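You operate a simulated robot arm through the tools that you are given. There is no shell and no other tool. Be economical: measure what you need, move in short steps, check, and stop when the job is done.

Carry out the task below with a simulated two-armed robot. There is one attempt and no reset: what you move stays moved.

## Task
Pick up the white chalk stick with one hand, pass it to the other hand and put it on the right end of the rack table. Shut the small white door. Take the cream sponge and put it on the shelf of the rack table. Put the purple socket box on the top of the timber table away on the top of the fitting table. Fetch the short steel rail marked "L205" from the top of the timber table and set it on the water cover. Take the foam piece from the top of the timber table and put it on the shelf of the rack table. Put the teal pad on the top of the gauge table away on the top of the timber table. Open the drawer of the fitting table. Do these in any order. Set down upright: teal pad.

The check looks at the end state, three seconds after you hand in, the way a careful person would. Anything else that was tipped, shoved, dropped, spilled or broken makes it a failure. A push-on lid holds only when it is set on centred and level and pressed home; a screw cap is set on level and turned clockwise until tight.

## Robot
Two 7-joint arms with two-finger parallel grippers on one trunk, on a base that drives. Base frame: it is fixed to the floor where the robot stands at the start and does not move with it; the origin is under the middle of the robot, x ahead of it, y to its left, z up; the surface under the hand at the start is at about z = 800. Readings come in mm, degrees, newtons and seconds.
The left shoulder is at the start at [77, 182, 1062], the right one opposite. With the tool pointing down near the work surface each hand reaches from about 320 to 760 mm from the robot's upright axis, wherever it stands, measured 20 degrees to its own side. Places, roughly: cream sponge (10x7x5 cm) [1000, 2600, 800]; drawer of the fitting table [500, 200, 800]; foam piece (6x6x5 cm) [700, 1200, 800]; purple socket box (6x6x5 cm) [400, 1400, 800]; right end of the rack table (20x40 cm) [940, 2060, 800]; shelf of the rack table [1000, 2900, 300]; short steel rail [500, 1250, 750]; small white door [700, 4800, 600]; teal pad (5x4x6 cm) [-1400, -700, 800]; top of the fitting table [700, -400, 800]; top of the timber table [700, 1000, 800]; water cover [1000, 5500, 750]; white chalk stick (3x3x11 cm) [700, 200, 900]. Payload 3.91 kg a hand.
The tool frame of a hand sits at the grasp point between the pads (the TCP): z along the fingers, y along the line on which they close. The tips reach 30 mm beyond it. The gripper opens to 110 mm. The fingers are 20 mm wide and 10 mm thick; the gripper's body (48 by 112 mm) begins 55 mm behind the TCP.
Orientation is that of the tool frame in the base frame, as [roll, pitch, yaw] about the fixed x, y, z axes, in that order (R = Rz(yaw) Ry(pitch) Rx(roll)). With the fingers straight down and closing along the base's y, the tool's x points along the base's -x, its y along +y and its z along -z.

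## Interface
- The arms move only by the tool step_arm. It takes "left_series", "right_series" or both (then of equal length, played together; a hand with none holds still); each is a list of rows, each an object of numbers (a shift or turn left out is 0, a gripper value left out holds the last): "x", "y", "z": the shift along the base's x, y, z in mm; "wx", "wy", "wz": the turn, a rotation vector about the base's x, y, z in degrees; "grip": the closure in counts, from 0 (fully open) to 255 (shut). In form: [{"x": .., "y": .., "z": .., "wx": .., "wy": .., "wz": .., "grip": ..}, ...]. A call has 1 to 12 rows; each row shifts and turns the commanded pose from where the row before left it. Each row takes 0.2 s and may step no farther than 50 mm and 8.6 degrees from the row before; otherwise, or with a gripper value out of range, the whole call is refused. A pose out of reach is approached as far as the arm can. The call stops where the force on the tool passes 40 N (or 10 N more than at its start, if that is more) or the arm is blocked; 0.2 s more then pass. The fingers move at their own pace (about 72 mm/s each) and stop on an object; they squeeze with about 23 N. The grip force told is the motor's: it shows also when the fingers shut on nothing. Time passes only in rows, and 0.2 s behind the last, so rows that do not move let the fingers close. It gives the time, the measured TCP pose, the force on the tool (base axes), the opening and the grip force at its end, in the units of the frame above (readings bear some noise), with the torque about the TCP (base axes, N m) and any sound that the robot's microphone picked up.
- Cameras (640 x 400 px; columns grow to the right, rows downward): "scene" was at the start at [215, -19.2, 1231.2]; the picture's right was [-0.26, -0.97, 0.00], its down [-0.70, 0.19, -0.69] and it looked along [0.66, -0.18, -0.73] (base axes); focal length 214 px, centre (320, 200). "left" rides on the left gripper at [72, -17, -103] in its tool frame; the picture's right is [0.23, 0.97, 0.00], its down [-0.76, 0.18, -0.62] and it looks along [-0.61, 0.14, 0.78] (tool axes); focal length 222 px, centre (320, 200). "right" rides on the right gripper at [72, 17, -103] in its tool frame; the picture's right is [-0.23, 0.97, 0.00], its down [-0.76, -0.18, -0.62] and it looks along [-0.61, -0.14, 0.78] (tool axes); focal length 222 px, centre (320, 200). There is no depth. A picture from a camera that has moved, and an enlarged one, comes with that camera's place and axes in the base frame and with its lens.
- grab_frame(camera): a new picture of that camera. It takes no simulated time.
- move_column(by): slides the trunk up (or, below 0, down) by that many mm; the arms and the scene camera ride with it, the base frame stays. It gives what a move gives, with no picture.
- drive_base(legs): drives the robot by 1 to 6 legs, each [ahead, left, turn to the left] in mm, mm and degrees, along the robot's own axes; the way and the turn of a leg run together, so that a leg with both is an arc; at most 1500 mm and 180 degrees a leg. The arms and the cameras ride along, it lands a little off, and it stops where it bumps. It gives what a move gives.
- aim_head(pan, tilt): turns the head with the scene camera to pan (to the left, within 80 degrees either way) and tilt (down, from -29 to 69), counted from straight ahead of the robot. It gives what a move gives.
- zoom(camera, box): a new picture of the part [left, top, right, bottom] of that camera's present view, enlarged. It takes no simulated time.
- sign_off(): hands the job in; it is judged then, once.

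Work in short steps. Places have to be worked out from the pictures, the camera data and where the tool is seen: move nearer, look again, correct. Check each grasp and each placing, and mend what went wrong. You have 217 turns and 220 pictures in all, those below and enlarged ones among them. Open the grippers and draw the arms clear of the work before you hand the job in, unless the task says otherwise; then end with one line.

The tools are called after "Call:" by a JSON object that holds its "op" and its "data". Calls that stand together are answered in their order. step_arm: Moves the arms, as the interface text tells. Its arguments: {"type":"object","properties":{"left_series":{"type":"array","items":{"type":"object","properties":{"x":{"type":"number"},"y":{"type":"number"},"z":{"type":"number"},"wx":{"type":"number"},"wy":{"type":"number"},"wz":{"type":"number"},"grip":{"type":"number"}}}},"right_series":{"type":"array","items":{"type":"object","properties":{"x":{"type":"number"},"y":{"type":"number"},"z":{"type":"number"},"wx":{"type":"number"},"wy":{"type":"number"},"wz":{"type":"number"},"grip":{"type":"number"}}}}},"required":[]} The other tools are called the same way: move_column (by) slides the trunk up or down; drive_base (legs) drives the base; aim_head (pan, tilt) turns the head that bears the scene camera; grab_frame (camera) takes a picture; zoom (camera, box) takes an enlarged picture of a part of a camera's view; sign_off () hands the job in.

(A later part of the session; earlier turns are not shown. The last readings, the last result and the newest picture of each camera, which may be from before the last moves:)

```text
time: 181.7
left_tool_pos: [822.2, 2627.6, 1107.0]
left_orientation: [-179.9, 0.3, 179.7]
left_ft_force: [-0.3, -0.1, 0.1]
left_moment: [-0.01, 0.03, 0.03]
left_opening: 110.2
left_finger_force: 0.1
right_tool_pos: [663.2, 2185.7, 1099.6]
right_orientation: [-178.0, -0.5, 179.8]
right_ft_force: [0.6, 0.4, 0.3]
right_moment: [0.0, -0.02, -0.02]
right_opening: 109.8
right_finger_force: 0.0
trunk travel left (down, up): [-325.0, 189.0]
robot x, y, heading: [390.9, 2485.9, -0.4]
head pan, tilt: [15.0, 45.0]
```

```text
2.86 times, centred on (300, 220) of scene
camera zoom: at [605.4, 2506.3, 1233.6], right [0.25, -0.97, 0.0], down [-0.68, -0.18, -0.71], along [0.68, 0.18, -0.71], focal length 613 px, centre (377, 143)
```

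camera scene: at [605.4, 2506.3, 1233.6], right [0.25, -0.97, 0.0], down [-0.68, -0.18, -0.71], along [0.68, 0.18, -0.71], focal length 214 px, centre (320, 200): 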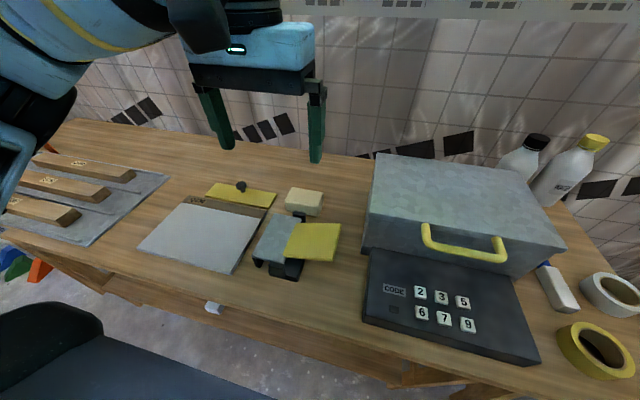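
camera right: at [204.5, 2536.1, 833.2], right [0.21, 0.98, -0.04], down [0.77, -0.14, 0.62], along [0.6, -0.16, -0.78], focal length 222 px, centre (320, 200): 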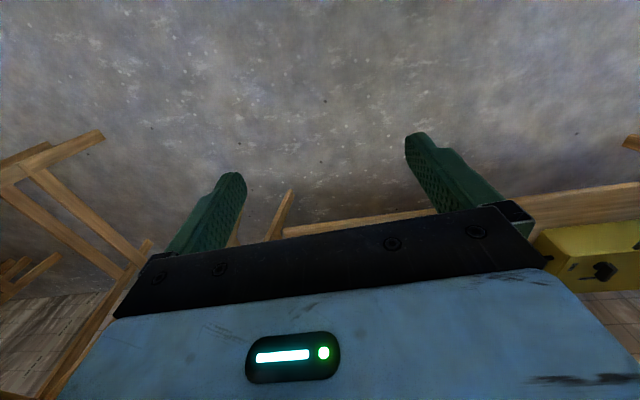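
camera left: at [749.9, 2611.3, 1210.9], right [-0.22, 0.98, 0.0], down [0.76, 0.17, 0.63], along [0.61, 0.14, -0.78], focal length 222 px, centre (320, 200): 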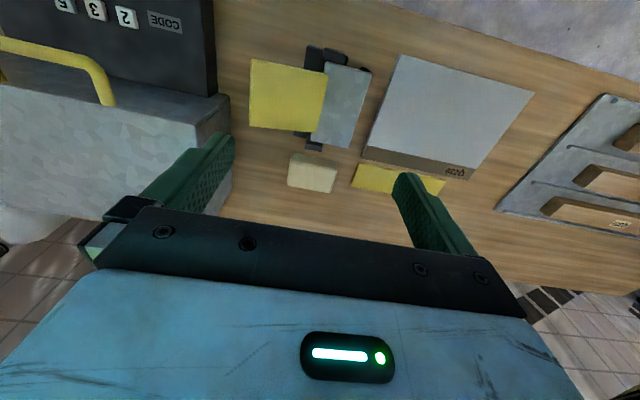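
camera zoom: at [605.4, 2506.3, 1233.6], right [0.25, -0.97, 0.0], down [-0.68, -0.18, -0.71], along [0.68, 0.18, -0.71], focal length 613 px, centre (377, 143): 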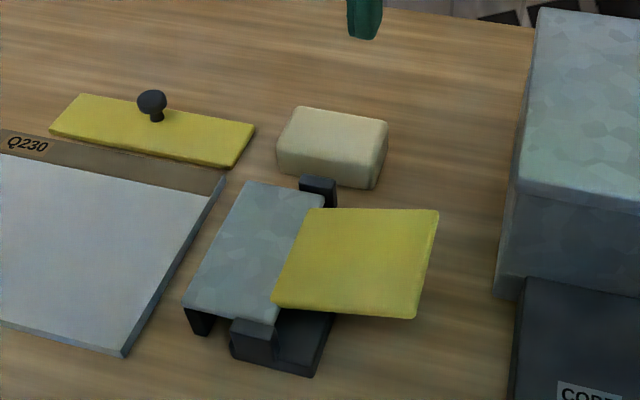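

Sponge spans y 2600–2697, x 948–1014; a black block sits just in front, so I'll grip across y with full opening. Move above it.

Call:
{"op": "step_arm", "data": {"left_series": [{"x": 40, "y": 5, "grip": 0}, {"x": 40, "y": 5}, {"x": 40, "y": 5}, {"x": 39, "y": 5, "z": -20}, {"z": -45}, {"z": -45}, {"z": -40}]}}

Call:
{"op": "grab_frame", "data": {"camera": "left"}}

Call:
{"op": "zoom", "data": {"camera": "scene", "box": [230, 90, 370, 230]}}

```text
time: 183.3
left_tool_pos: [980.2, 2648.7, 954.1]
left_orientation: [-179.9, 0.3, 179.5]
left_ft_force: [-0.5, -0.5, -0.6]
left_moment: [-0.01, -0.02, 0.03]
left_opening: 110.0
left_finger_force: 0.0
right_tool_pos: [663.9, 2186.4, 1099.0]
right_orientation: [-177.9, -0.4, 179.8]
right_ft_force: [0.2, 0.2, -0.6]
right_moment: [-0.03, -0.01, 0.0]
right_opening: 110.1
right_finger_force: 0.0
trunk travel left (down, up): [-325.0, 189.0]
robot x, y, heading: [389.3, 2485.4, -0.5]
head pan, tilt: [15.0, 45.0]
```

```text
130 pictures are left
camera left: at [907.9, 2633.0, 1059.5], right [-0.22, 0.98, 0.0], down [0.76, 0.17, 0.63], along [0.61, 0.14, -0.78], focal length 222 px, centre (320, 200)
```

left: 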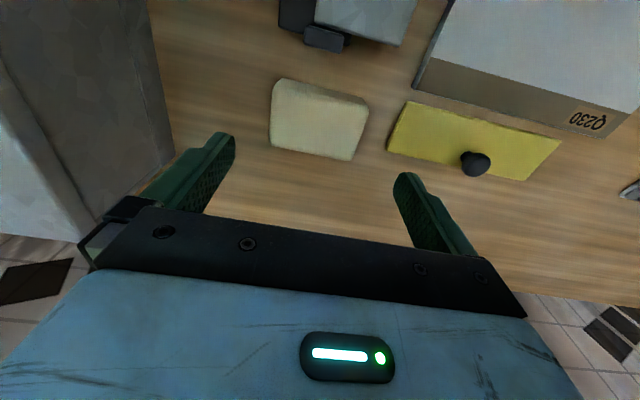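

```text
2.86 times, centred on (300, 160) of scene
camera zoom: at [605.6, 2506.7, 1233.5], right [0.25, -0.97, 0.0], down [-0.68, -0.18, -0.71], along [0.68, 0.18, -0.71], focal length 613 px, centre (377, 314)
```

zoom: 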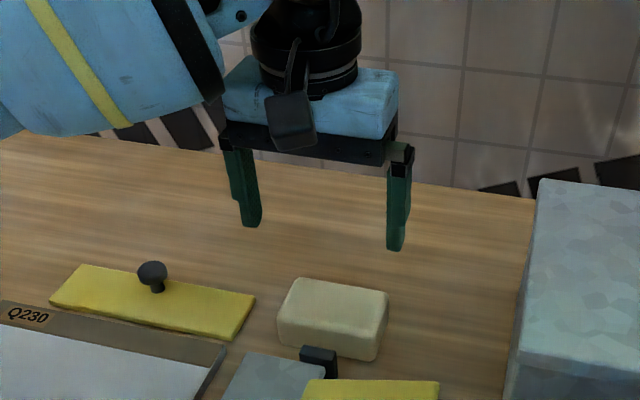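

Centred well. Descend to z≈836 and close.

Call:
{"op": "step_arm", "data": {"left_series": [{"z": -45}, {"z": -35}, {"z": -25}, {"z": -13}, {"grip": 255}, {"grip": 255}, {"grip": 255}, {"grip": 255}]}}

Call:
{"op": "grab_frame", "data": {"camera": "left"}}

```text
time: 185.1
left_tool_pos: [980.3, 2649.5, 838.2]
left_orientation: [-179.9, 0.3, 179.6]
left_ft_force: [-0.1, -0.7, 0.6]
left_moment: [-0.01, 0.01, -0.01]
left_opening: 94.3
left_finger_force: 23.4
right_tool_pos: [664.1, 2185.6, 1098.9]
right_orientation: [-177.9, -0.4, 179.9]
right_ft_force: [0.8, 0.2, -0.2]
right_moment: [0.03, 0.02, 0.0]
right_opening: 110.3
right_finger_force: 0.0
trunk travel left (down, up): [-325.0, 189.0]
robot x, y, heading: [389.2, 2483.4, -0.4]
head pan, tilt: [15.0, 45.0]
```

```text
128 pictures are left
camera left: at [908.6, 2632.6, 942.4], right [-0.22, 0.98, 0.0], down [0.76, 0.17, 0.63], along [0.61, 0.14, -0.78], focal length 222 px, centre (320, 200)
```

left: 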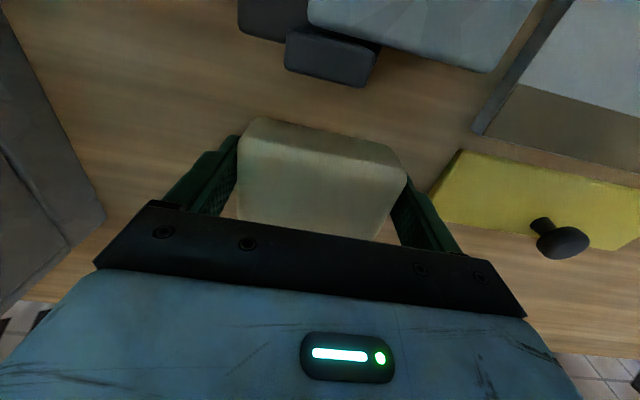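

Sponge gripped (94 mm). Lift, retract, back away.

Call:
{"op": "step_arm", "data": {"left_series": [{"z": 30}, {"z": 45}, {"z": 45}, {"z": 45}, {"z": 45}, {"x": -40, "z": 25}, {"x": -40, "z": 20}, {"x": -40}, {"x": -40}]}}

Call:
{"op": "drive_base", "data": {"legs": [[-480, 0, 0], [0, 220, 0]]}}

Call:
{"op": "aim_head", "data": {"pan": 20, "tilt": 0}}

Call:
{"op": "move_column", "data": {"by": -324}}

Call:
{"op": "grab_frame", "data": {"camera": "left"}}

```text
time: 187.1
left_tool_pos: [818.0, 2642.5, 1092.9]
left_orientation: [-180.0, 0.3, 179.7]
left_ft_force: [0.2, 0.3, -0.8]
left_moment: [0.02, -0.02, 0.0]
left_opening: 94.4
left_finger_force: 23.3
right_tool_pos: [662.2, 2185.1, 1099.5]
right_orientation: [-177.9, -0.5, 179.8]
right_ft_force: [-0.3, -0.3, 0.5]
right_moment: [-0.01, -0.01, 0.01]
right_opening: 109.9
right_finger_force: 0.0
trunk travel left (down, up): [-325.0, 189.0]
robot x, y, heading: [385.1, 2485.8, -0.2]
head pan, tilt: [15.0, 45.0]
```

```text
time: 192.1
left_tool_pos: [334.9, 2864.9, 1092.6]
left_orientation: [-180.0, 0.4, 179.5]
left_ft_force: [-0.9, 0.9, -0.4]
left_moment: [-0.02, -0.03, 0.01]
left_opening: 94.4
left_finger_force: 23.0
right_tool_pos: [176.4, 2409.3, 1100.2]
right_orientation: [-177.9, -0.5, 179.6]
right_ft_force: [-0.1, 0.3, -1.0]
right_moment: [0.0, 0.03, 0.01]
right_opening: 110.3
right_finger_force: 0.0
trunk travel left (down, up): [-325.0, 189.0]
robot x, y, heading: [-95.8, 2708.7, -0.4]
head pan, tilt: [15.0, 45.0]
```

```text
time: 193.2
left_tool_pos: [335.0, 2865.4, 1092.2]
left_orientation: [-179.9, 0.3, 179.6]
left_ft_force: [0.5, -0.2, -0.4]
left_moment: [0.0, -0.01, 0.01]
left_opening: 94.5
left_finger_force: 23.0
right_tool_pos: [176.5, 2407.8, 1099.9]
right_orientation: [-178.0, -0.6, 179.6]
right_ft_force: [-0.2, 0.8, -0.1]
right_moment: [0.01, 0.0, -0.01]
right_opening: 110.0
right_finger_force: 0.1
trunk travel left (down, up): [-325.0, 189.0]
robot x, y, heading: [-98.2, 2707.8, -0.3]
head pan, tilt: [20.0, 0.0]
```

```text
time: 196.4
left_tool_pos: [333.3, 2864.4, 769.1]
left_orientation: [-179.9, 0.2, 179.5]
left_ft_force: [-0.1, 0.2, 0.2]
left_moment: [0.02, -0.03, -0.01]
left_opening: 94.4
left_finger_force: 23.3
right_tool_pos: [176.3, 2408.4, 775.6]
right_orientation: [-177.8, -0.5, 179.6]
right_ft_force: [0.4, 0.4, 0.2]
right_moment: [0.02, -0.03, 0.0]
right_opening: 110.1
right_finger_force: 0.1
trunk travel left (down, up): [-1.0, 513.0]
robot x, y, heading: [-95.3, 2709.6, -0.5]
head pan, tilt: [20.0, 0.0]
```

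```text
127 pictures are left
camera left: at [262.5, 2849.6, 872.2], right [-0.22, 0.98, 0.0], down [0.76, 0.17, 0.63], along [0.61, 0.13, -0.78], focal length 222 px, centre (320, 200)
```

left: 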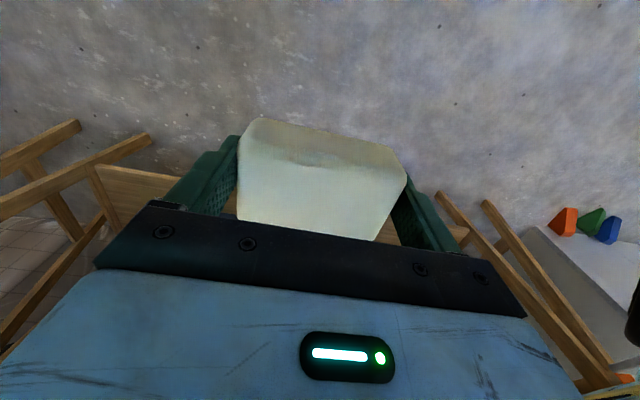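

Position is good: y≈2865 lies between the black tool and the foam. Lower the left hand and drive in.

Call:
{"op": "step_arm", "data": {"left_series": [{"z": -45}, {"z": -45}, {"z": -45}, {"z": -45}, {"z": -45}, {"z": -45}, {"z": -45}, {"z": -45}, {"z": -35}]}}

Call:
{"op": "drive_base", "data": {"legs": [[300, 0, 0.5]]}}

Call:
{"op": "grab_frame", "data": {"camera": "left"}}

```text
time: 198.4
left_tool_pos: [333.0, 2863.6, 374.3]
left_orientation: [-180.0, 0.3, 179.4]
left_ft_force: [0.2, 0.4, 0.4]
left_moment: [-0.02, -0.04, 0.01]
left_opening: 94.2
left_finger_force: 23.2
right_tool_pos: [177.0, 2409.7, 775.5]
right_orientation: [-177.8, -0.5, 179.6]
right_ft_force: [-0.8, 0.8, -0.1]
right_moment: [-0.01, -0.02, 0.01]
right_opening: 110.1
right_finger_force: 0.0
trunk travel left (down, up): [-1.0, 513.0]
robot x, y, heading: [-95.2, 2710.8, -0.4]
head pan, tilt: [20.0, 0.0]
```

```text
time: 200.5
left_tool_pos: [632.5, 2864.6, 374.2]
left_orientation: [-179.9, 0.3, 179.7]
left_ft_force: [0.6, -0.9, -0.6]
left_moment: [0.0, -0.01, -0.03]
left_opening: 94.3
left_finger_force: 23.1
right_tool_pos: [479.9, 2407.6, 775.6]
right_orientation: [-178.0, -0.5, 179.9]
right_ft_force: [0.2, 0.0, -0.9]
right_moment: [0.0, 0.02, 0.0]
right_opening: 110.3
right_finger_force: 0.0
trunk travel left (down, up): [-1.0, 513.0]
robot x, y, heading: [205.6, 2714.2, -0.4]
head pan, tilt: [20.0, 0.0]
```

```text
126 pictures are left
camera left: at [561.3, 2848.0, 477.9], right [-0.22, 0.98, 0.0], down [0.76, 0.17, 0.63], along [0.61, 0.14, -0.78], focal length 222 px, centre (320, 200)
```

left: 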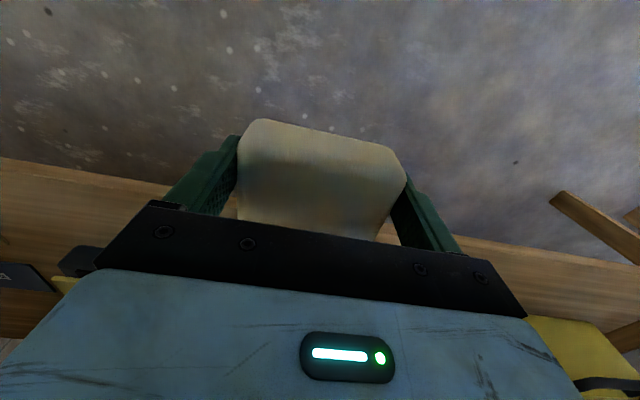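

Continue 165 mm in.

Call:
{"op": "drive_base", "data": {"legs": [[163, 0, 0.4]]}}

Call:
{"op": "grab_frame", "data": {"camera": "left"}}

```text
time: 201.9
left_tool_pos: [795.0, 2866.9, 374.6]
left_orientation: [-179.9, 0.2, -179.9]
left_ft_force: [0.0, -0.4, -0.3]
left_moment: [-0.01, -0.01, 0.01]
left_opening: 94.1
left_finger_force: 23.0
right_tool_pos: [643.4, 2410.2, 775.7]
right_orientation: [-177.9, -0.4, -179.8]
right_ft_force: [-0.2, -0.3, 0.5]
right_moment: [0.0, 0.0, 0.04]
right_opening: 110.5
right_finger_force: 0.2
trunk travel left (down, up): [-1.0, 513.0]
robot x, y, heading: [373.5, 2706.9, 0.1]
head pan, tilt: [20.0, 0.0]
```

```text
125 pictures are left
camera left: at [723.1, 2850.0, 477.9], right [-0.23, 0.97, 0.0], down [0.76, 0.18, 0.63], along [0.61, 0.14, -0.78], focal length 222 px, centre (320, 200)
```

left: 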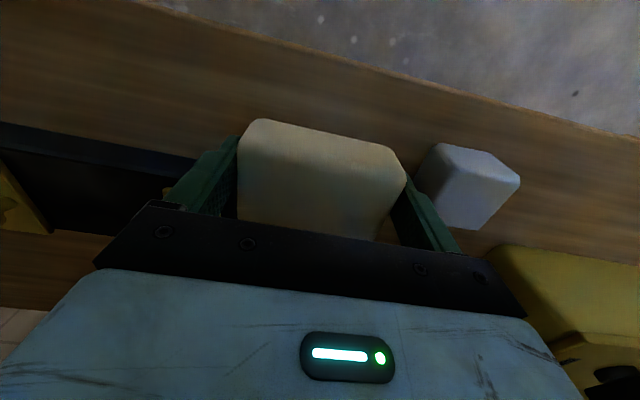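

Clear space on both sides. Lower to contact (expected TCP≈313).

Call:
{"op": "step_arm", "data": {"left_series": [{"z": -30}, {"z": -15}, {"z": -5}, {"z": -3}, {"z": -3}, {"z": -2}, {"z": -2}, {"z": -2}]}}

```text
time: 203.3
left_tool_pos: [796.2, 2867.6, 321.0]
left_orientation: [-179.9, 0.4, 180.0]
left_ft_force: [-5.1, 0.6, 11.6]
left_moment: [0.42, 0.04, 0.06]
left_opening: 94.4
left_finger_force: 23.1
right_tool_pos: [643.8, 2409.5, 775.9]
right_orientation: [-178.0, -0.5, -179.9]
right_ft_force: [-0.2, 0.7, -0.8]
right_moment: [0.01, -0.02, 0.01]
right_opening: 110.0
right_finger_force: 0.0
trunk travel left (down, up): [-1.0, 513.0]
robot x, y, heading: [367.3, 2711.9, 0.2]
head pan, tilt: [20.0, 0.0]
stopped in row 6 (left hand): the force on the tool passed its limit at 45 N (the readings are from after the stop); the commanded pose is now the measured one
```

Contact at 321. Release and rise.

Call:
{"op": "step_arm", "data": {"left_series": [{"grip": 20}, {"grip": 0}, {"grip": 0}, {"z": 25}, {"z": 40}]}}

Call:
{"op": "grab_frame", "data": {"camera": "left"}}

```text
time: 204.5
left_tool_pos: [795.2, 2867.1, 381.4]
left_orientation: [-179.9, 0.3, -179.9]
left_ft_force: [0.4, -0.2, -0.6]
left_moment: [0.01, -0.04, -0.01]
left_opening: 109.8
left_finger_force: 0.1
right_tool_pos: [645.7, 2408.9, 775.0]
right_orientation: [-177.8, -0.5, -179.7]
right_ft_force: [-0.7, 0.5, 0.2]
right_moment: [-0.02, -0.04, 0.02]
right_opening: 110.0
right_finger_force: 0.1
trunk travel left (down, up): [-1.0, 513.0]
robot x, y, heading: [369.0, 2709.4, -0.1]
head pan, tilt: [20.0, 0.0]
```

```text
124 pictures are left
camera left: at [723.3, 2850.4, 484.7], right [-0.23, 0.97, 0.0], down [0.76, 0.18, 0.63], along [0.61, 0.14, -0.78], focal length 222 px, centre (320, 200)
```

left: 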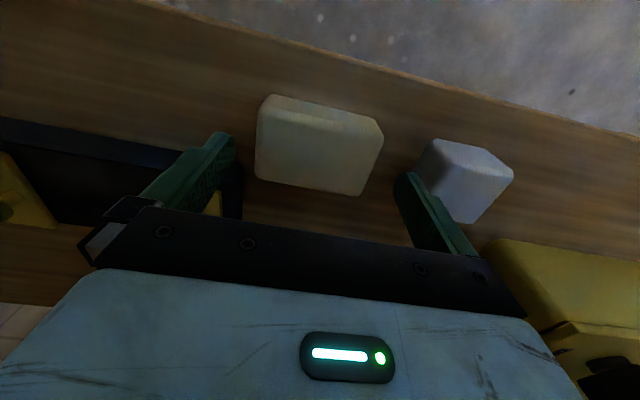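

Sponge is on the shelf. Back out, raise the column and arm, then go back to the timber table.

Call:
{"op": "drive_base", "data": {"legs": [[-480, 0, 0]]}}

Call:
{"op": "move_column", "data": {"by": 324}}

Call:
{"op": "step_arm", "data": {"left_series": [{"z": 45}, {"z": 45}, {"z": 45}, {"z": 45}, {"z": 45}, {"z": 45}, {"z": 45}, {"z": 45}, {"z": 40}]}}

Call:
{"op": "drive_base", "data": {"legs": [[-200, 0, 0], [0, -1450, 0]]}}

Call:
{"op": "aim_head", "data": {"pan": 0, "tilt": 40}}

Call:
{"op": "grab_frame", "data": {"camera": "scene"}}

```text
time: 207.3
left_tool_pos: [317.9, 2864.9, 380.1]
left_orientation: [-179.9, 0.6, -179.9]
left_ft_force: [0.5, -0.5, 0.3]
left_moment: [-0.03, -0.01, 0.0]
left_opening: 110.3
left_finger_force: 0.0
right_tool_pos: [166.6, 2408.8, 774.1]
right_orientation: [-177.8, -0.4, -179.8]
right_ft_force: [0.1, -0.1, -0.5]
right_moment: [0.01, 0.03, 0.03]
right_opening: 110.0
right_finger_force: 0.0
trunk travel left (down, up): [-1.0, 513.0]
robot x, y, heading: [-110.1, 2709.0, -0.1]
head pan, tilt: [20.0, 0.0]
```

```text
time: 210.5
left_tool_pos: [317.4, 2866.0, 705.0]
left_orientation: [-179.9, 0.4, -179.9]
left_ft_force: [0.5, 0.0, 0.7]
left_moment: [-0.03, 0.0, -0.02]
left_opening: 109.9
left_finger_force: 0.1
right_tool_pos: [166.8, 2408.6, 1099.9]
right_orientation: [-177.9, -0.5, -179.8]
right_ft_force: [0.0, 0.3, 0.4]
right_moment: [0.05, 0.01, -0.01]
right_opening: 110.1
right_finger_force: 0.1
trunk travel left (down, up): [-325.0, 189.0]
robot x, y, heading: [-106.3, 2707.6, 0.1]
head pan, tilt: [20.0, 0.0]
```

```text
time: 212.5
left_tool_pos: [316.3, 2863.6, 1106.0]
left_orientation: [-179.9, 0.4, -179.9]
left_ft_force: [-0.3, -0.5, 0.0]
left_moment: [0.0, 0.02, 0.03]
left_opening: 110.0
left_finger_force: 0.1
right_tool_pos: [165.2, 2408.7, 1098.5]
right_orientation: [-177.9, -0.5, -179.8]
right_ft_force: [-0.6, 0.0, 0.1]
right_moment: [-0.01, -0.03, -0.01]
right_opening: 109.8
right_finger_force: 0.0
trunk travel left (down, up): [-325.0, 189.0]
robot x, y, heading: [-107.2, 2706.5, 0.0]
head pan, tilt: [20.0, 0.0]
```

```text
time: 226.4
left_tool_pos: [121.0, 1429.3, 1105.8]
left_orientation: [-179.9, 0.5, 179.7]
left_ft_force: [0.8, -0.2, 0.3]
left_moment: [0.0, -0.06, -0.01]
left_opening: 109.9
left_finger_force: 0.0
right_tool_pos: [-32.0, 976.2, 1100.2]
right_orientation: [-178.0, -0.6, 179.7]
right_ft_force: [0.2, 0.5, -0.3]
right_moment: [0.0, 0.03, -0.02]
right_opening: 110.2
right_finger_force: 0.1
trunk travel left (down, up): [-325.0, 189.0]
robot x, y, heading: [-304.2, 1274.7, -0.1]
head pan, tilt: [20.0, 0.0]
```

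```text
time: 227.5
left_tool_pos: [121.1, 1430.7, 1105.4]
left_orientation: [-179.9, 0.4, 179.7]
left_ft_force: [-0.2, -0.1, 0.6]
left_moment: [-0.01, 0.0, -0.03]
left_opening: 110.1
left_finger_force: 0.1
right_tool_pos: [-32.8, 975.9, 1100.0]
right_orientation: [-177.9, -0.5, 179.7]
right_ft_force: [-0.9, -0.1, -1.4]
right_moment: [-0.02, -0.02, -0.03]
right_opening: 109.9
right_finger_force: 0.0
trunk travel left (down, up): [-325.0, 189.0]
robot x, y, heading: [-310.9, 1274.2, -0.6]
head pan, tilt: [0.0, 40.0]
```

```text
123 pictures are left
camera scene: at [-84.4, 1275.2, 1240.9], right [0.0, -1.0, 0.0], down [-0.64, 0.0, -0.77], along [0.77, 0.0, -0.64], focal length 214 px, centre (320, 200)
```

scene: 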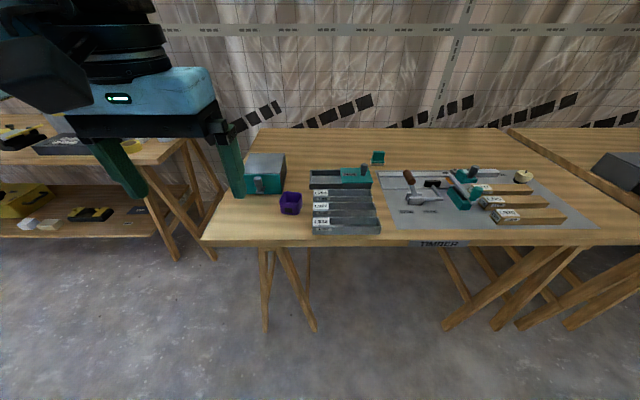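

Purple box ≈(396, 1363), rail L205 ≈(471, 1192). With the robot near y=1275, left can take the box and right the rail. Drive up.

Call:
{"op": "drive_base", "data": {"legs": [[310, 0, 0.5]]}}

Call:
{"op": "aim_head", "data": {"pan": 0, "tilt": 55}}

Call:
{"op": "grab_frame", "data": {"camera": "scene"}}

Call:
{"op": "zoom", "data": {"camera": "scene", "box": [180, 130, 400, 290]}}

Call:
{"op": "grab_frame", "data": {"camera": "left"}}

```text
time: 229.6
left_tool_pos: [431.3, 1430.0, 1104.1]
left_orientation: [-179.9, 0.4, 179.8]
left_ft_force: [1.0, 0.1, -0.6]
left_moment: [-0.02, 0.03, 0.01]
left_opening: 109.9
left_finger_force: 0.1
right_tool_pos: [278.0, 975.3, 1100.3]
right_orientation: [-177.9, -0.5, -180.0]
right_ft_force: [0.2, 0.0, -0.1]
right_moment: [0.02, -0.01, 0.0]
right_opening: 110.0
right_finger_force: 0.1
trunk travel left (down, up): [-325.0, 189.0]
robot x, y, heading: [1.9, 1278.0, -0.0]
head pan, tilt: [0.0, 40.0]
```

```text
time: 230.4
left_tool_pos: [430.5, 1428.3, 1105.8]
left_orientation: [-179.9, 0.4, 179.8]
left_ft_force: [0.5, 0.6, 0.9]
left_moment: [0.0, 0.01, 0.0]
left_opening: 110.1
left_finger_force: 0.1
right_tool_pos: [278.2, 974.8, 1100.6]
right_orientation: [-178.0, -0.5, -179.9]
right_ft_force: [0.0, -0.1, 0.5]
right_moment: [0.01, -0.03, -0.02]
right_opening: 110.0
right_finger_force: 0.1
trunk travel left (down, up): [-325.0, 189.0]
robot x, y, heading: [0.1, 1276.7, -0.3]
head pan, tilt: [0.0, 55.0]
```

```text
122 pictures are left
camera scene: at [213.3, 1274.7, 1220.2], right [0.0, -1.0, 0.0], down [-0.82, 0.0, -0.57], along [0.57, 0.0, -0.82], focal length 214 px, centre (320, 200)
```

scene: 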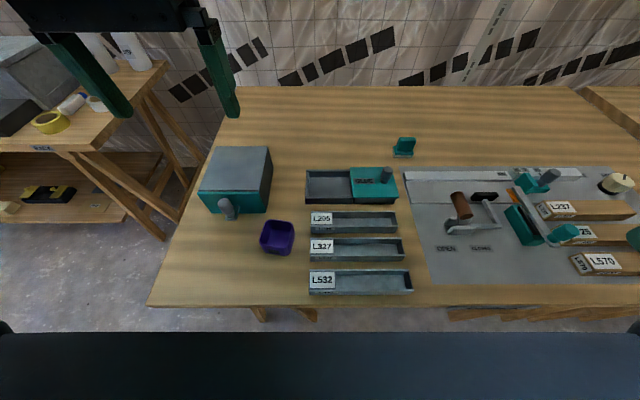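

```text
2.50 times, centred on (290, 210) of scene
camera zoom: at [213.3, 1274.7, 1220.2], right [0.0, -1.0, 0.0], down [-0.82, 0.0, -0.57], along [0.57, 0.0, -0.82], focal length 536 px, centre (395, 175)
```

zoom: 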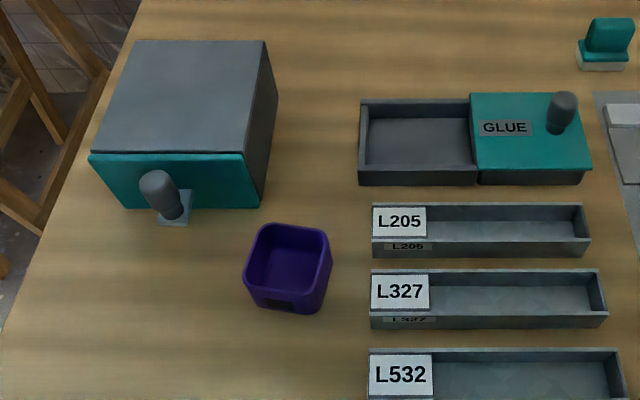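

```text
120 pictures are left
camera left: at [358.4, 1413.2, 1209.2], right [-0.22, 0.97, 0.0], down [0.76, 0.18, 0.63], along [0.61, 0.14, -0.78], focal length 222 px, centre (320, 200)
```

left: 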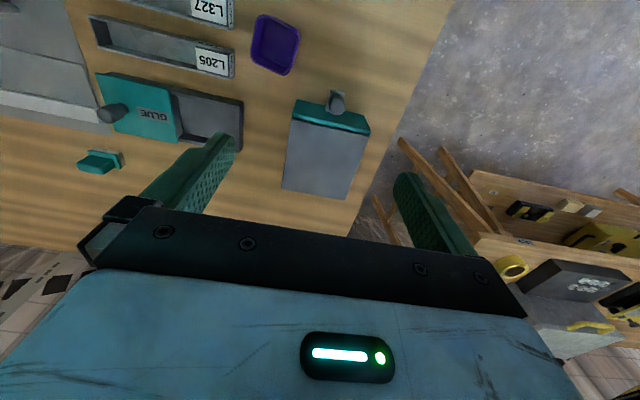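

Purple box is an open cup at about (396, 1358), with the rails close at its right. I'll open to 84 mm only and come down over it with the left hand.

Call:
{"op": "step_arm", "data": {"left_series": [{"x": -10, "y": -30, "z": -30, "grip": 60}, {"x": -14, "y": -30, "z": -30}, {"x": -10, "y": -10, "z": -40}, {"z": -45}, {"z": -40}]}}

Call:
{"op": "grab_frame", "data": {"camera": "left"}}

Call:
{"op": "zoom", "data": {"camera": "left", "box": [0, 0, 320, 200]}}

```text
time: 231.6
left_tool_pos: [397.5, 1358.7, 920.1]
left_orientation: [-179.9, 0.6, 179.8]
left_ft_force: [0.5, -0.2, -0.2]
left_moment: [0.02, 0.0, -0.02]
left_opening: 84.2
left_finger_force: 0.1
right_tool_pos: [278.4, 975.4, 1100.4]
right_orientation: [-178.0, -0.5, -179.9]
right_ft_force: [-0.6, 0.4, -0.5]
right_moment: [0.0, -0.02, 0.03]
right_opening: 109.8
right_finger_force: 0.1
trunk travel left (down, up): [-325.0, 189.0]
robot x, y, heading: [2.4, 1273.5, -0.1]
head pan, tilt: [0.0, 55.0]
```

```text
119 pictures are left
camera left: at [324.8, 1342.9, 1023.9], right [-0.22, 0.97, 0.0], down [0.76, 0.18, 0.63], along [0.61, 0.14, -0.78], focal length 222 px, centre (320, 200)
```

left: 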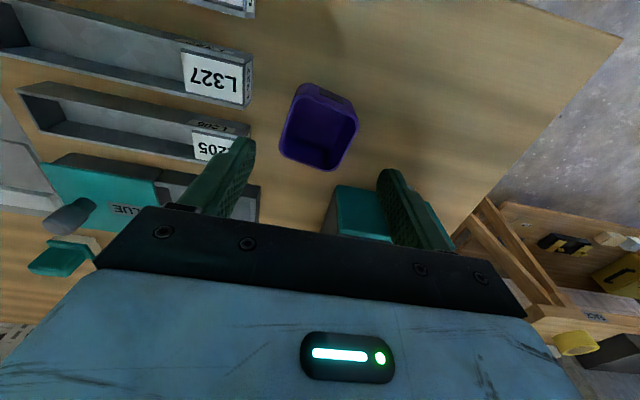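

```text
2.00 times, centred on (160, 100) of left
camera zoom: at [324.8, 1342.9, 1023.9], right [-0.22, 0.97, 0.0], down [0.76, 0.18, 0.63], along [0.61, 0.14, -0.78], focal length 444 px, centre (640, 400)
```

zoom: 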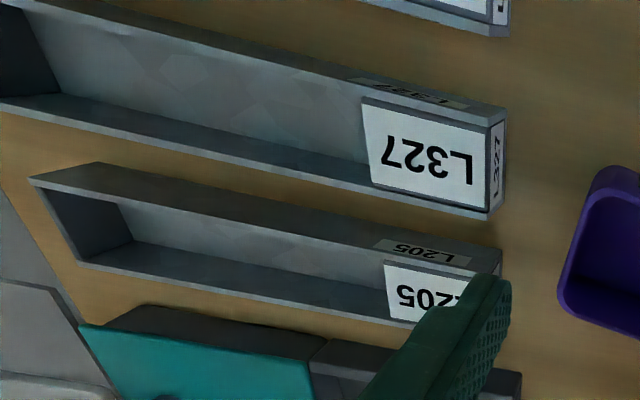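

Cup centre at (389, 1357); L327's end at y≈1295 is close, so I narrow the opening to 76 mm, then go down and grip.

Call:
{"op": "step_arm", "data": {"left_series": [{"x": -8, "y": 0, "z": -20, "grip": 79}, {"z": -25}, {"z": -25}, {"z": -16}, {"grip": 255}, {"grip": 255}, {"grip": 255}]}}

Call:
{"op": "grab_frame", "data": {"camera": "left"}}

```text
time: 233.2
left_tool_pos: [386.7, 1361.5, 834.1]
left_orientation: [-180.0, 0.4, 179.8]
left_ft_force: [-0.2, -1.2, -0.1]
left_moment: [0.01, 0.01, -0.03]
left_opening: 57.5
left_finger_force: 22.6
right_tool_pos: [279.6, 975.4, 1100.3]
right_orientation: [-177.8, -0.6, 180.0]
right_ft_force: [0.8, 0.4, 0.4]
right_moment: [-0.03, 0.02, -0.01]
right_opening: 110.0
right_finger_force: 0.0
trunk travel left (down, up): [-325.0, 189.0]
robot x, y, heading: [6.1, 1274.1, -0.3]
head pan, tilt: [0.0, 55.0]
```

```text
117 pictures are left
camera left: at [314.6, 1344.5, 938.2], right [-0.22, 0.97, 0.0], down [0.76, 0.18, 0.63], along [0.61, 0.14, -0.78], focal length 222 px, centre (320, 200)
```

left: 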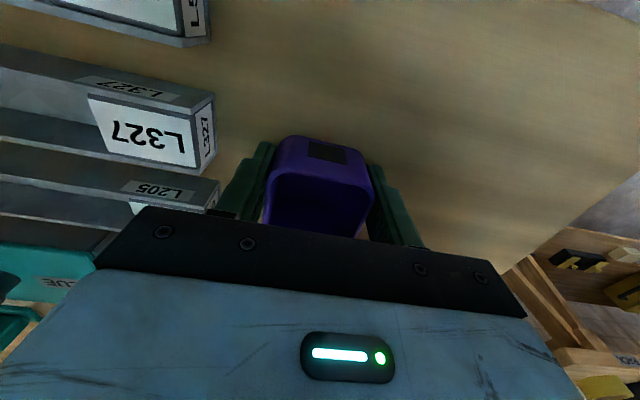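

Box gripped. Lift it and shift aside; meanwhile rotate the right hand by −90° to grip the rail across its width.

Call:
{"op": "step_arm", "data": {"left_series": [{"z": 30}, {"z": 40}, {"z": 45}, {"z": 45}, {"z": 45, "y": 20}, {"z": 40, "y": 30}, {"y": 40}, {}, {}, {}, {}], "right_series": [{"wz": -8.5, "y": 10}, {"wz": -8.5, "y": 10}, {"wz": -8.5, "y": 10}, {"wz": -8.5, "y": 20}, {"wz": -8.5, "y": 20, "x": 10}, {"wz": -8.5, "y": 20, "x": 20}, {"wz": -8.5, "y": 20, "x": 20}, {"wz": -8.5, "y": 20, "x": 20}, {"wz": -8.5, "y": 20, "x": 30}, {"wz": -8.5, "y": 20, "x": 30}, {"wz": -5, "y": 20, "x": 30, "grip": 135}]}}

Call:
{"op": "grab_frame", "data": {"camera": "right"}}

Call:
{"op": "grab_frame", "data": {"camera": "scene"}}

```text
time: 235.6
left_tool_pos: [391.0, 1449.0, 1077.7]
left_orientation: [-179.9, 0.5, 179.8]
left_ft_force: [0.2, 0.3, -0.4]
left_moment: [-0.03, 0.01, -0.03]
left_opening: 57.3
left_finger_force: 23.1
right_tool_pos: [440.4, 1169.5, 1098.1]
right_orientation: [-178.0, -0.6, 89.8]
right_ft_force: [0.6, -0.1, 0.5]
right_moment: [-0.04, -0.01, 0.0]
right_opening: 54.1
right_finger_force: 0.1
trunk travel left (down, up): [-325.0, 189.0]
robot x, y, heading: [1.0, 1274.0, -0.1]
head pan, tilt: [0.0, 55.0]
```

```text
116 pictures are left
camera right: at [462.2, 1242.1, 1200.8], right [0.97, -0.23, -0.04], down [-0.16, -0.77, 0.62], along [-0.17, -0.6, -0.78], focal length 222 px, centre (320, 200)
```

right: 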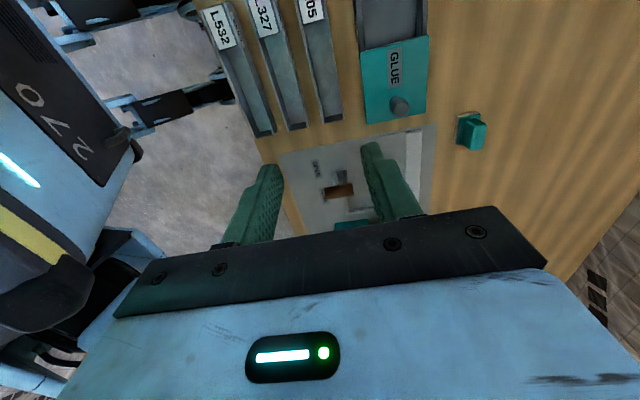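

```text
115 pictures are left
camera scene: at [214.0, 1275.4, 1220.0], right [0.0, -1.0, 0.0], down [-0.82, 0.0, -0.57], along [0.57, 0.0, -0.82], focal length 214 px, centre (320, 200)
```

scene: 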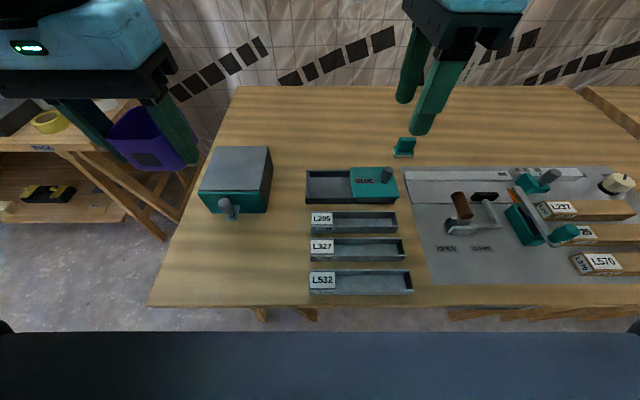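

Rail runs along y at x≈440 from y≈1115 to 1296. Correct the small wrist tilt, move over its centre and descend to look.

Call:
{"op": "step_arm", "data": {"right_series": [{"y": 35, "x": 1, "wy": -2, "wx": -0.6}, {"z": -45}, {"z": -45}, {"z": -45}, {"z": -45}]}}

Call:
{"op": "grab_frame", "data": {"camera": "right"}}

Call:
{"op": "zoom", "data": {"camera": "scene", "box": [290, 130, 430, 300]}}

```text
time: 236.8
left_tool_pos: [388.9, 1447.3, 1078.3]
left_orientation: [-179.9, 0.5, 179.8]
left_ft_force: [0.4, -0.2, -0.1]
left_moment: [0.01, -0.01, -0.02]
left_opening: 57.6
left_finger_force: 23.1
right_tool_pos: [439.0, 1199.9, 916.3]
right_orientation: [-179.9, 0.1, 90.0]
right_ft_force: [-0.4, -0.2, 0.6]
right_moment: [0.01, 0.0, 0.01]
right_opening: 51.7
right_finger_force: 0.0
trunk travel left (down, up): [-325.0, 189.0]
robot x, y, heading: [4.7, 1275.2, 0.0]
head pan, tilt: [0.0, 55.0]
```

```text
114 pictures are left
camera right: at [456.2, 1272.9, 1018.9], right [0.97, -0.23, 0.0], down [-0.18, -0.76, 0.62], along [-0.14, -0.61, -0.78], focal length 222 px, centre (320, 200)
```

right: 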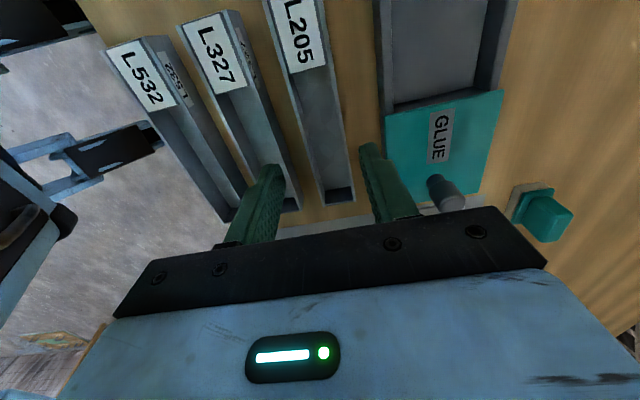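

```text
2.35 times, centred on (360, 215) of scene
camera zoom: at [213.6, 1274.5, 1220.1], right [0.0, -1.0, 0.0], down [-0.82, 0.0, -0.57], along [0.57, 0.0, -0.82], focal length 505 px, centre (226, 165)
```

zoom: 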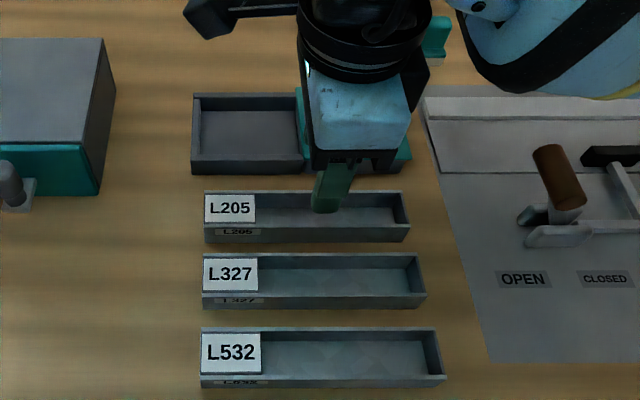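

Aligned (rail centre x≈441). Shift slightly to its middle and descend to z≈834, then grip.

Call:
{"op": "step_arm", "data": {"right_series": [{"x": 2, "y": 9, "z": -25}, {"z": -30}, {"z": -15}, {"z": -12}]}}

Call:
{"op": "grab_frame", "data": {"camera": "right"}}

```text
time: 237.8
left_tool_pos: [388.7, 1448.7, 1077.6]
left_orientation: [-179.9, 0.5, 179.8]
left_ft_force: [-0.2, -0.3, 0.2]
left_moment: [0.0, 0.02, -0.01]
left_opening: 57.2
left_finger_force: 22.8
right_tool_pos: [440.8, 1210.5, 835.9]
right_orientation: [-179.9, 0.1, 90.0]
right_ft_force: [0.9, 0.2, 0.5]
right_moment: [0.01, 0.0, -0.03]
right_opening: 51.7
right_finger_force: 0.0
trunk travel left (down, up): [-325.0, 189.0]
robot x, y, heading: [1.2, 1277.0, -0.2]
head pan, tilt: [0.0, 55.0]
```

```text
112 pictures are left
camera right: at [459.2, 1283.6, 939.3], right [0.97, -0.23, 0.0], down [-0.18, -0.76, 0.62], along [-0.14, -0.61, -0.78], focal length 222 px, centre (320, 200)
```

right: 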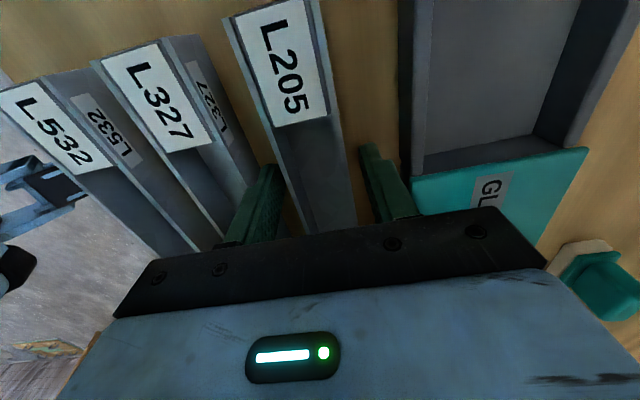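

Fingers straddle L205 cleanly. Close and lift slightly.

Call:
{"op": "step_arm", "data": {"right_series": [{"grip": 255}, {"grip": 255}, {"grip": 255}, {"grip": 255}, {"z": 15}, {"z": 25}, {"z": 40}, {"z": 45}]}}

Call:
{"op": "grab_frame", "data": {"camera": "right"}}

Call:
{"op": "grab_frame", "data": {"camera": "scene"}}

```text
time: 239.6
left_tool_pos: [389.8, 1448.8, 1077.9]
left_orientation: [-179.8, 0.5, 179.8]
left_ft_force: [-0.5, -0.1, -0.4]
left_moment: [0.02, -0.01, 0.01]
left_opening: 57.4
left_finger_force: 22.5
right_tool_pos: [443.9, 1207.4, 960.8]
right_orientation: [-179.9, 0.0, 90.0]
right_ft_force: [0.0, 0.4, -1.5]
right_moment: [-0.02, 0.02, -0.03]
right_opening: 37.4
right_finger_force: 23.0
trunk travel left (down, up): [-325.0, 189.0]
robot x, y, heading: [3.1, 1275.6, -0.1]
head pan, tilt: [0.0, 55.0]
```

```text
111 pictures are left
camera right: at [461.8, 1281.3, 1062.2], right [0.97, -0.23, 0.0], down [-0.18, -0.76, 0.63], along [-0.14, -0.61, -0.78], focal length 222 px, centre (320, 200)
```

right: 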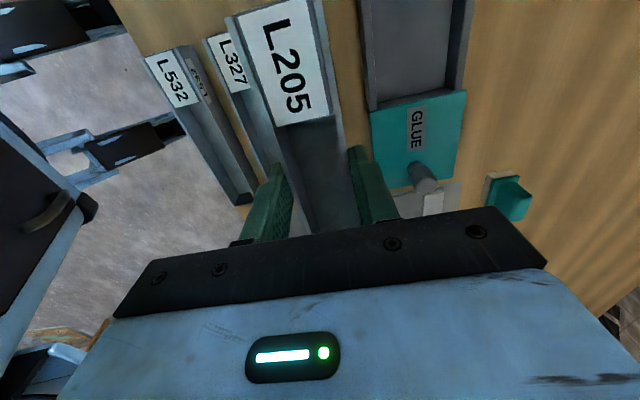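

```text
110 pictures are left
camera scene: at [213.2, 1274.9, 1220.1], right [0.0, -1.0, 0.0], down [-0.82, 0.0, -0.57], along [0.57, 0.0, -0.82], focal length 214 px, centre (320, 200)
```

scene: 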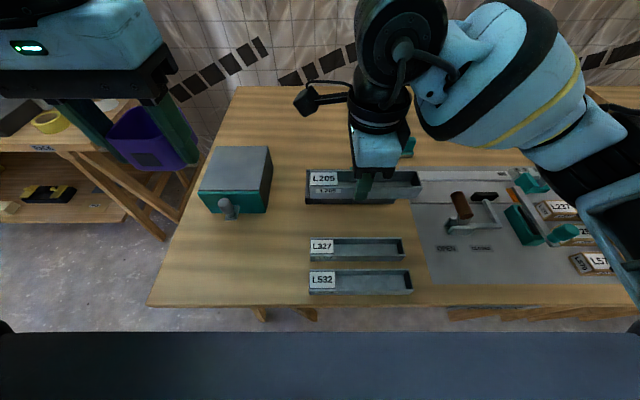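

Rail held (37 mm). Raise it, move clear, and drive to the fitting table with the purple box.

Call:
{"op": "step_arm", "data": {"right_series": [{"z": 40, "y": -20}, {"z": 40, "y": -20}, {"z": 35, "y": -20}, {"y": -40, "x": -10}, {"y": -20, "x": -20}, {"x": -20}]}}

Call:
{"op": "drive_base", "data": {"legs": [[-320, 0, 0], [0, -1000, 0], [0, -600, 0]]}}

Call:
{"op": "aim_head", "data": {"pan": 5, "tilt": 40}}

Call:
{"op": "grab_frame", "data": {"camera": "scene"}}

```text
time: 241.0
left_tool_pos: [389.6, 1447.7, 1076.8]
left_orientation: [-179.9, 0.4, 179.9]
left_ft_force: [0.1, 1.0, 0.2]
left_moment: [0.03, 0.0, 0.0]
left_opening: 57.6
left_finger_force: 22.8
right_tool_pos: [388.7, 1090.9, 1076.8]
right_orientation: [-179.9, 0.1, 90.0]
right_ft_force: [0.0, -0.5, -1.2]
right_moment: [-0.02, -0.03, -0.01]
right_opening: 37.3
right_finger_force: 22.9
trunk travel left (down, up): [-325.0, 189.0]
robot x, y, heading: [7.2, 1279.3, 0.1]
head pan, tilt: [0.0, 55.0]
```

```text
time: 257.3
left_tool_pos: [51.8, -169.2, 1076.8]
left_orientation: [-179.9, 0.5, 179.0]
left_ft_force: [-0.4, 0.3, -0.2]
left_moment: [0.01, 0.0, 0.0]
left_opening: 57.3
left_finger_force: 23.3
right_tool_pos: [47.8, -527.5, 1076.9]
right_orientation: [-179.9, 0.1, 89.3]
right_ft_force: [1.0, -0.4, -0.8]
right_moment: [-0.01, 0.02, 0.02]
right_opening: 37.4
right_finger_force: 23.1
trunk travel left (down, up): [-325.0, 189.0]
robot x, y, heading: [-334.1, -341.0, -0.9]
head pan, tilt: [0.0, 55.0]
```

```text
time: 258.0
left_tool_pos: [51.8, -169.5, 1076.9]
left_orientation: [-179.9, 0.5, 179.1]
left_ft_force: [0.1, -0.3, -1.4]
left_moment: [0.02, 0.01, 0.01]
left_opening: 57.4
left_finger_force: 22.4
right_tool_pos: [49.0, -526.9, 1075.4]
right_orientation: [-179.8, 0.1, 89.2]
right_ft_force: [0.4, 0.1, -0.6]
right_moment: [0.01, -0.01, 0.02]
right_opening: 37.4
right_finger_force: 23.3
trunk travel left (down, up): [-325.0, 189.0]
robot x, y, heading: [-337.4, -339.6, -0.9]
head pan, tilt: [5.0, 40.0]
```

```text
109 pictures are left
camera scene: at [-113.6, -334.3, 1240.7], right [0.07, -1.0, 0.0], down [-0.64, -0.05, -0.77], along [0.76, 0.06, -0.64], focal length 214 px, centre (320, 200)
```

scene: 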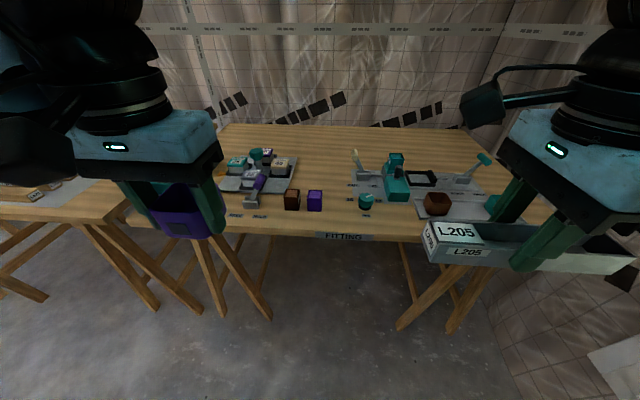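

Free patch on the fitting table: around (595, −283). Drive up and position.

Call:
{"op": "drive_base", "data": {"legs": [[0, -90, 0.9], [325, 0, 0]]}}

Call:
{"op": "aim_head", "data": {"pan": 5, "tilt": 50}}

Call:
{"op": "grab_frame", "data": {"camera": "scene"}}

```text
time: 261.2
left_tool_pos: [368.4, -250.1, 1077.4]
left_orientation: [-180.0, 0.5, -179.7]
left_ft_force: [-0.2, 0.1, 0.0]
left_moment: [-0.01, 0.03, -0.01]
left_opening: 57.4
left_finger_force: 23.1
right_tool_pos: [372.0, -607.5, 1076.2]
right_orientation: [-179.9, 0.1, 90.5]
right_ft_force: [0.3, 0.2, -0.9]
right_moment: [-0.05, 0.04, -0.02]
right_opening: 37.5
right_finger_force: 23.3
trunk travel left (down, up): [-325.0, 189.0]
robot x, y, heading: [-17.6, -428.5, 0.2]
head pan, tilt: [5.0, 40.0]
```

```text
time: 261.9
left_tool_pos: [368.8, -248.2, 1077.2]
left_orientation: [-179.9, 0.5, -179.7]
left_ft_force: [-0.1, 0.9, 0.2]
left_moment: [0.0, 0.02, 0.02]
left_opening: 57.5
left_finger_force: 22.4
right_tool_pos: [371.6, -607.0, 1076.6]
right_orientation: [-180.0, 0.1, 90.7]
right_ft_force: [0.7, -0.7, -0.7]
right_moment: [-0.04, 0.02, 0.02]
right_opening: 37.3
right_finger_force: 23.4
trunk travel left (down, up): [-325.0, 189.0]
robot x, y, heading: [-16.3, -429.3, 0.4]
head pan, tilt: [5.0, 50.0]
```

```text
108 pictures are left
camera scene: at [198.8, -418.4, 1226.7], right [0.09, -1.0, 0.0], down [-0.76, -0.07, -0.64], along [0.64, 0.06, -0.77], focal length 214 px, centre (320, 200)
```

scene: 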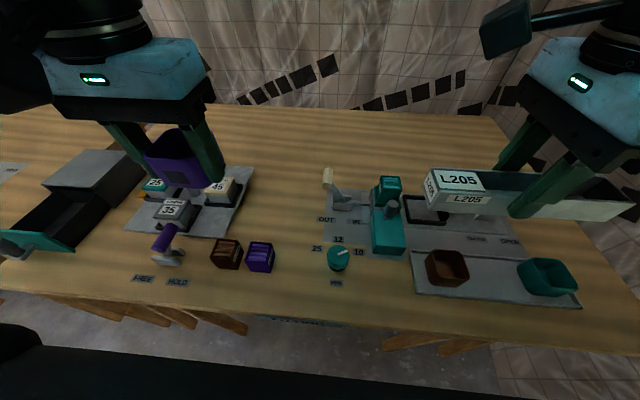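

Spot (580, −300) is clear. Move the left hand there and descend.

Call:
{"op": "step_arm", "data": {"left_series": [{"x": 40, "y": -10}, {"x": 40, "y": -10}, {"x": 45, "y": -10}, {"x": 45, "y": -10}, {"x": 42, "y": -11}, {"z": -45}, {"z": -45}, {"z": -45}]}}

Call:
{"op": "grab_frame", "data": {"camera": "left"}}

Call:
{"op": "grab_frame", "data": {"camera": "scene"}}

```text
time: 263.7
left_tool_pos: [579.5, -302.3, 937.5]
left_orientation: [-179.8, 0.5, -179.6]
left_ft_force: [0.6, 0.3, -0.5]
left_moment: [0.0, 0.01, 0.02]
left_opening: 57.7
left_finger_force: 22.9
right_tool_pos: [372.4, -606.2, 1076.0]
right_orientation: [-180.0, 0.1, 90.5]
right_ft_force: [0.0, 0.1, -0.9]
right_moment: [-0.03, 0.0, -0.01]
right_opening: 37.3
right_finger_force: 23.1
trunk travel left (down, up): [-325.0, 189.0]
robot x, y, heading: [-15.1, -427.1, 0.4]
head pan, tilt: [5.0, 50.0]
```

```text
107 pictures are left
camera left: at [507.5, -318.4, 1041.7], right [-0.23, 0.97, 0.0], down [0.76, 0.18, 0.63], along [0.61, 0.14, -0.78], focal length 222 px, centre (320, 200)
```

left: 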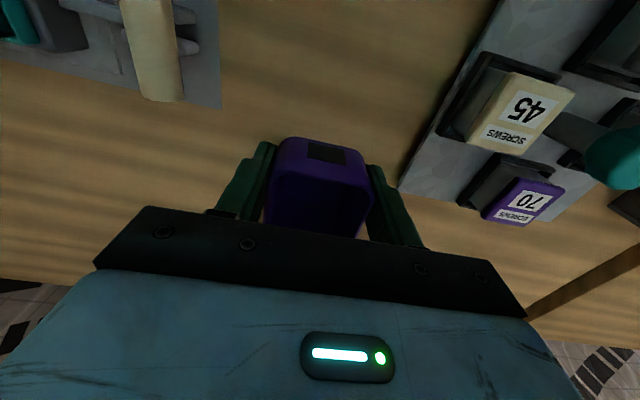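

```text
106 pictures are left
camera scene: at [199.4, -417.9, 1226.5], right [0.09, -1.0, 0.0], down [-0.76, -0.07, -0.64], along [0.64, 0.06, -0.77], focal length 214 px, centre (320, 200)
```

scene: 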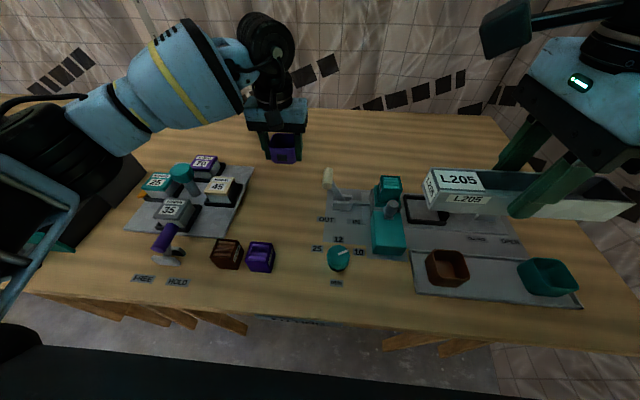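

Clear all round. Lower to the table.

Call:
{"op": "step_arm", "data": {"left_series": [{"z": -45}, {"z": -35}, {"z": -13}, {"z": -5}, {"z": -3}, {"z": -2}]}}

```text
time: 265.1
left_tool_pos: [578.8, -299.4, 839.5]
left_orientation: [-179.9, 0.5, -179.7]
left_ft_force: [0.0, -0.5, -0.5]
left_moment: [0.03, 0.01, 0.02]
left_opening: 57.5
left_finger_force: 23.0
right_tool_pos: [372.9, -607.5, 1075.9]
right_orientation: [-179.9, 0.1, 90.5]
right_ft_force: [-0.7, -0.3, -0.9]
right_moment: [-0.06, -0.01, -0.04]
right_opening: 37.4
right_finger_force: 22.9
trunk travel left (down, up): [-325.0, 189.0]
robot x, y, heading: [-15.6, -426.6, 0.3]
head pan, tilt: [5.0, 50.0]
```

Call:
{"op": "step_arm", "data": {"left_series": [{"z": -2}, {"z": -2}, {"z": -1}, {"z": -1}, {"z": -1}]}}

```text
time: 266.3
left_tool_pos: [580.2, -301.6, 835.7]
left_orientation: [-179.8, 0.6, -179.7]
left_ft_force: [-1.4, 2.6, 7.8]
left_moment: [0.18, 0.2, 0.0]
left_opening: 57.4
left_finger_force: 23.2
right_tool_pos: [371.9, -607.2, 1077.4]
right_orientation: [180.0, 0.1, 90.5]
right_ft_force: [0.4, -0.8, -0.8]
right_moment: [0.02, -0.03, -0.03]
right_opening: 37.5
right_finger_force: 23.3
trunk travel left (down, up): [-325.0, 189.0]
robot x, y, heading: [-15.3, -427.4, 0.3]
head pan, tilt: [5.0, 50.0]
```

Contact at z≈835.7. Release to 80 mm, rise, retract.

Call:
{"op": "step_arm", "data": {"left_series": [{"grip": 90}, {"grip": 70}, {"grip": 70}, {"z": 25}, {"z": 45}, {"z": 45}, {"z": 45}, {"x": -45, "z": 20}, {"x": -45}, {"x": -45}, {"x": -45}]}}

Call:
{"op": "grab_frame", "data": {"camera": "scene"}}

```text
time: 268.7
left_tool_pos: [398.6, -298.1, 1012.5]
left_orientation: [-179.9, 0.4, -179.7]
left_ft_force: [-0.1, 0.1, 0.1]
left_moment: [-0.01, 0.0, 0.02]
left_opening: 80.0
left_finger_force: 0.1
right_tool_pos: [372.3, -606.3, 1076.1]
right_orientation: [179.9, 0.1, 90.6]
right_ft_force: [0.6, 0.8, -1.5]
right_moment: [-0.04, 0.0, -0.01]
right_opening: 37.3
right_finger_force: 23.4
trunk travel left (down, up): [-325.0, 189.0]
robot x, y, heading: [-15.0, -425.7, 0.5]
head pan, tilt: [5.0, 50.0]
```

```text
105 pictures are left
camera scene: at [198.3, -418.2, 1226.7], right [0.09, -1.0, 0.0], down [-0.76, -0.07, -0.64], along [0.64, 0.06, -0.77], focal length 214 px, centre (320, 200)
```

scene: 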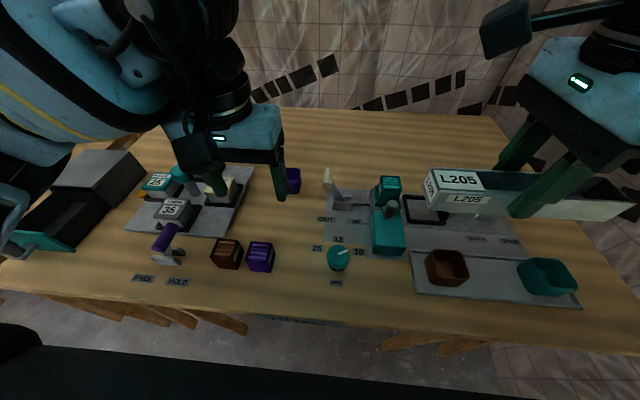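

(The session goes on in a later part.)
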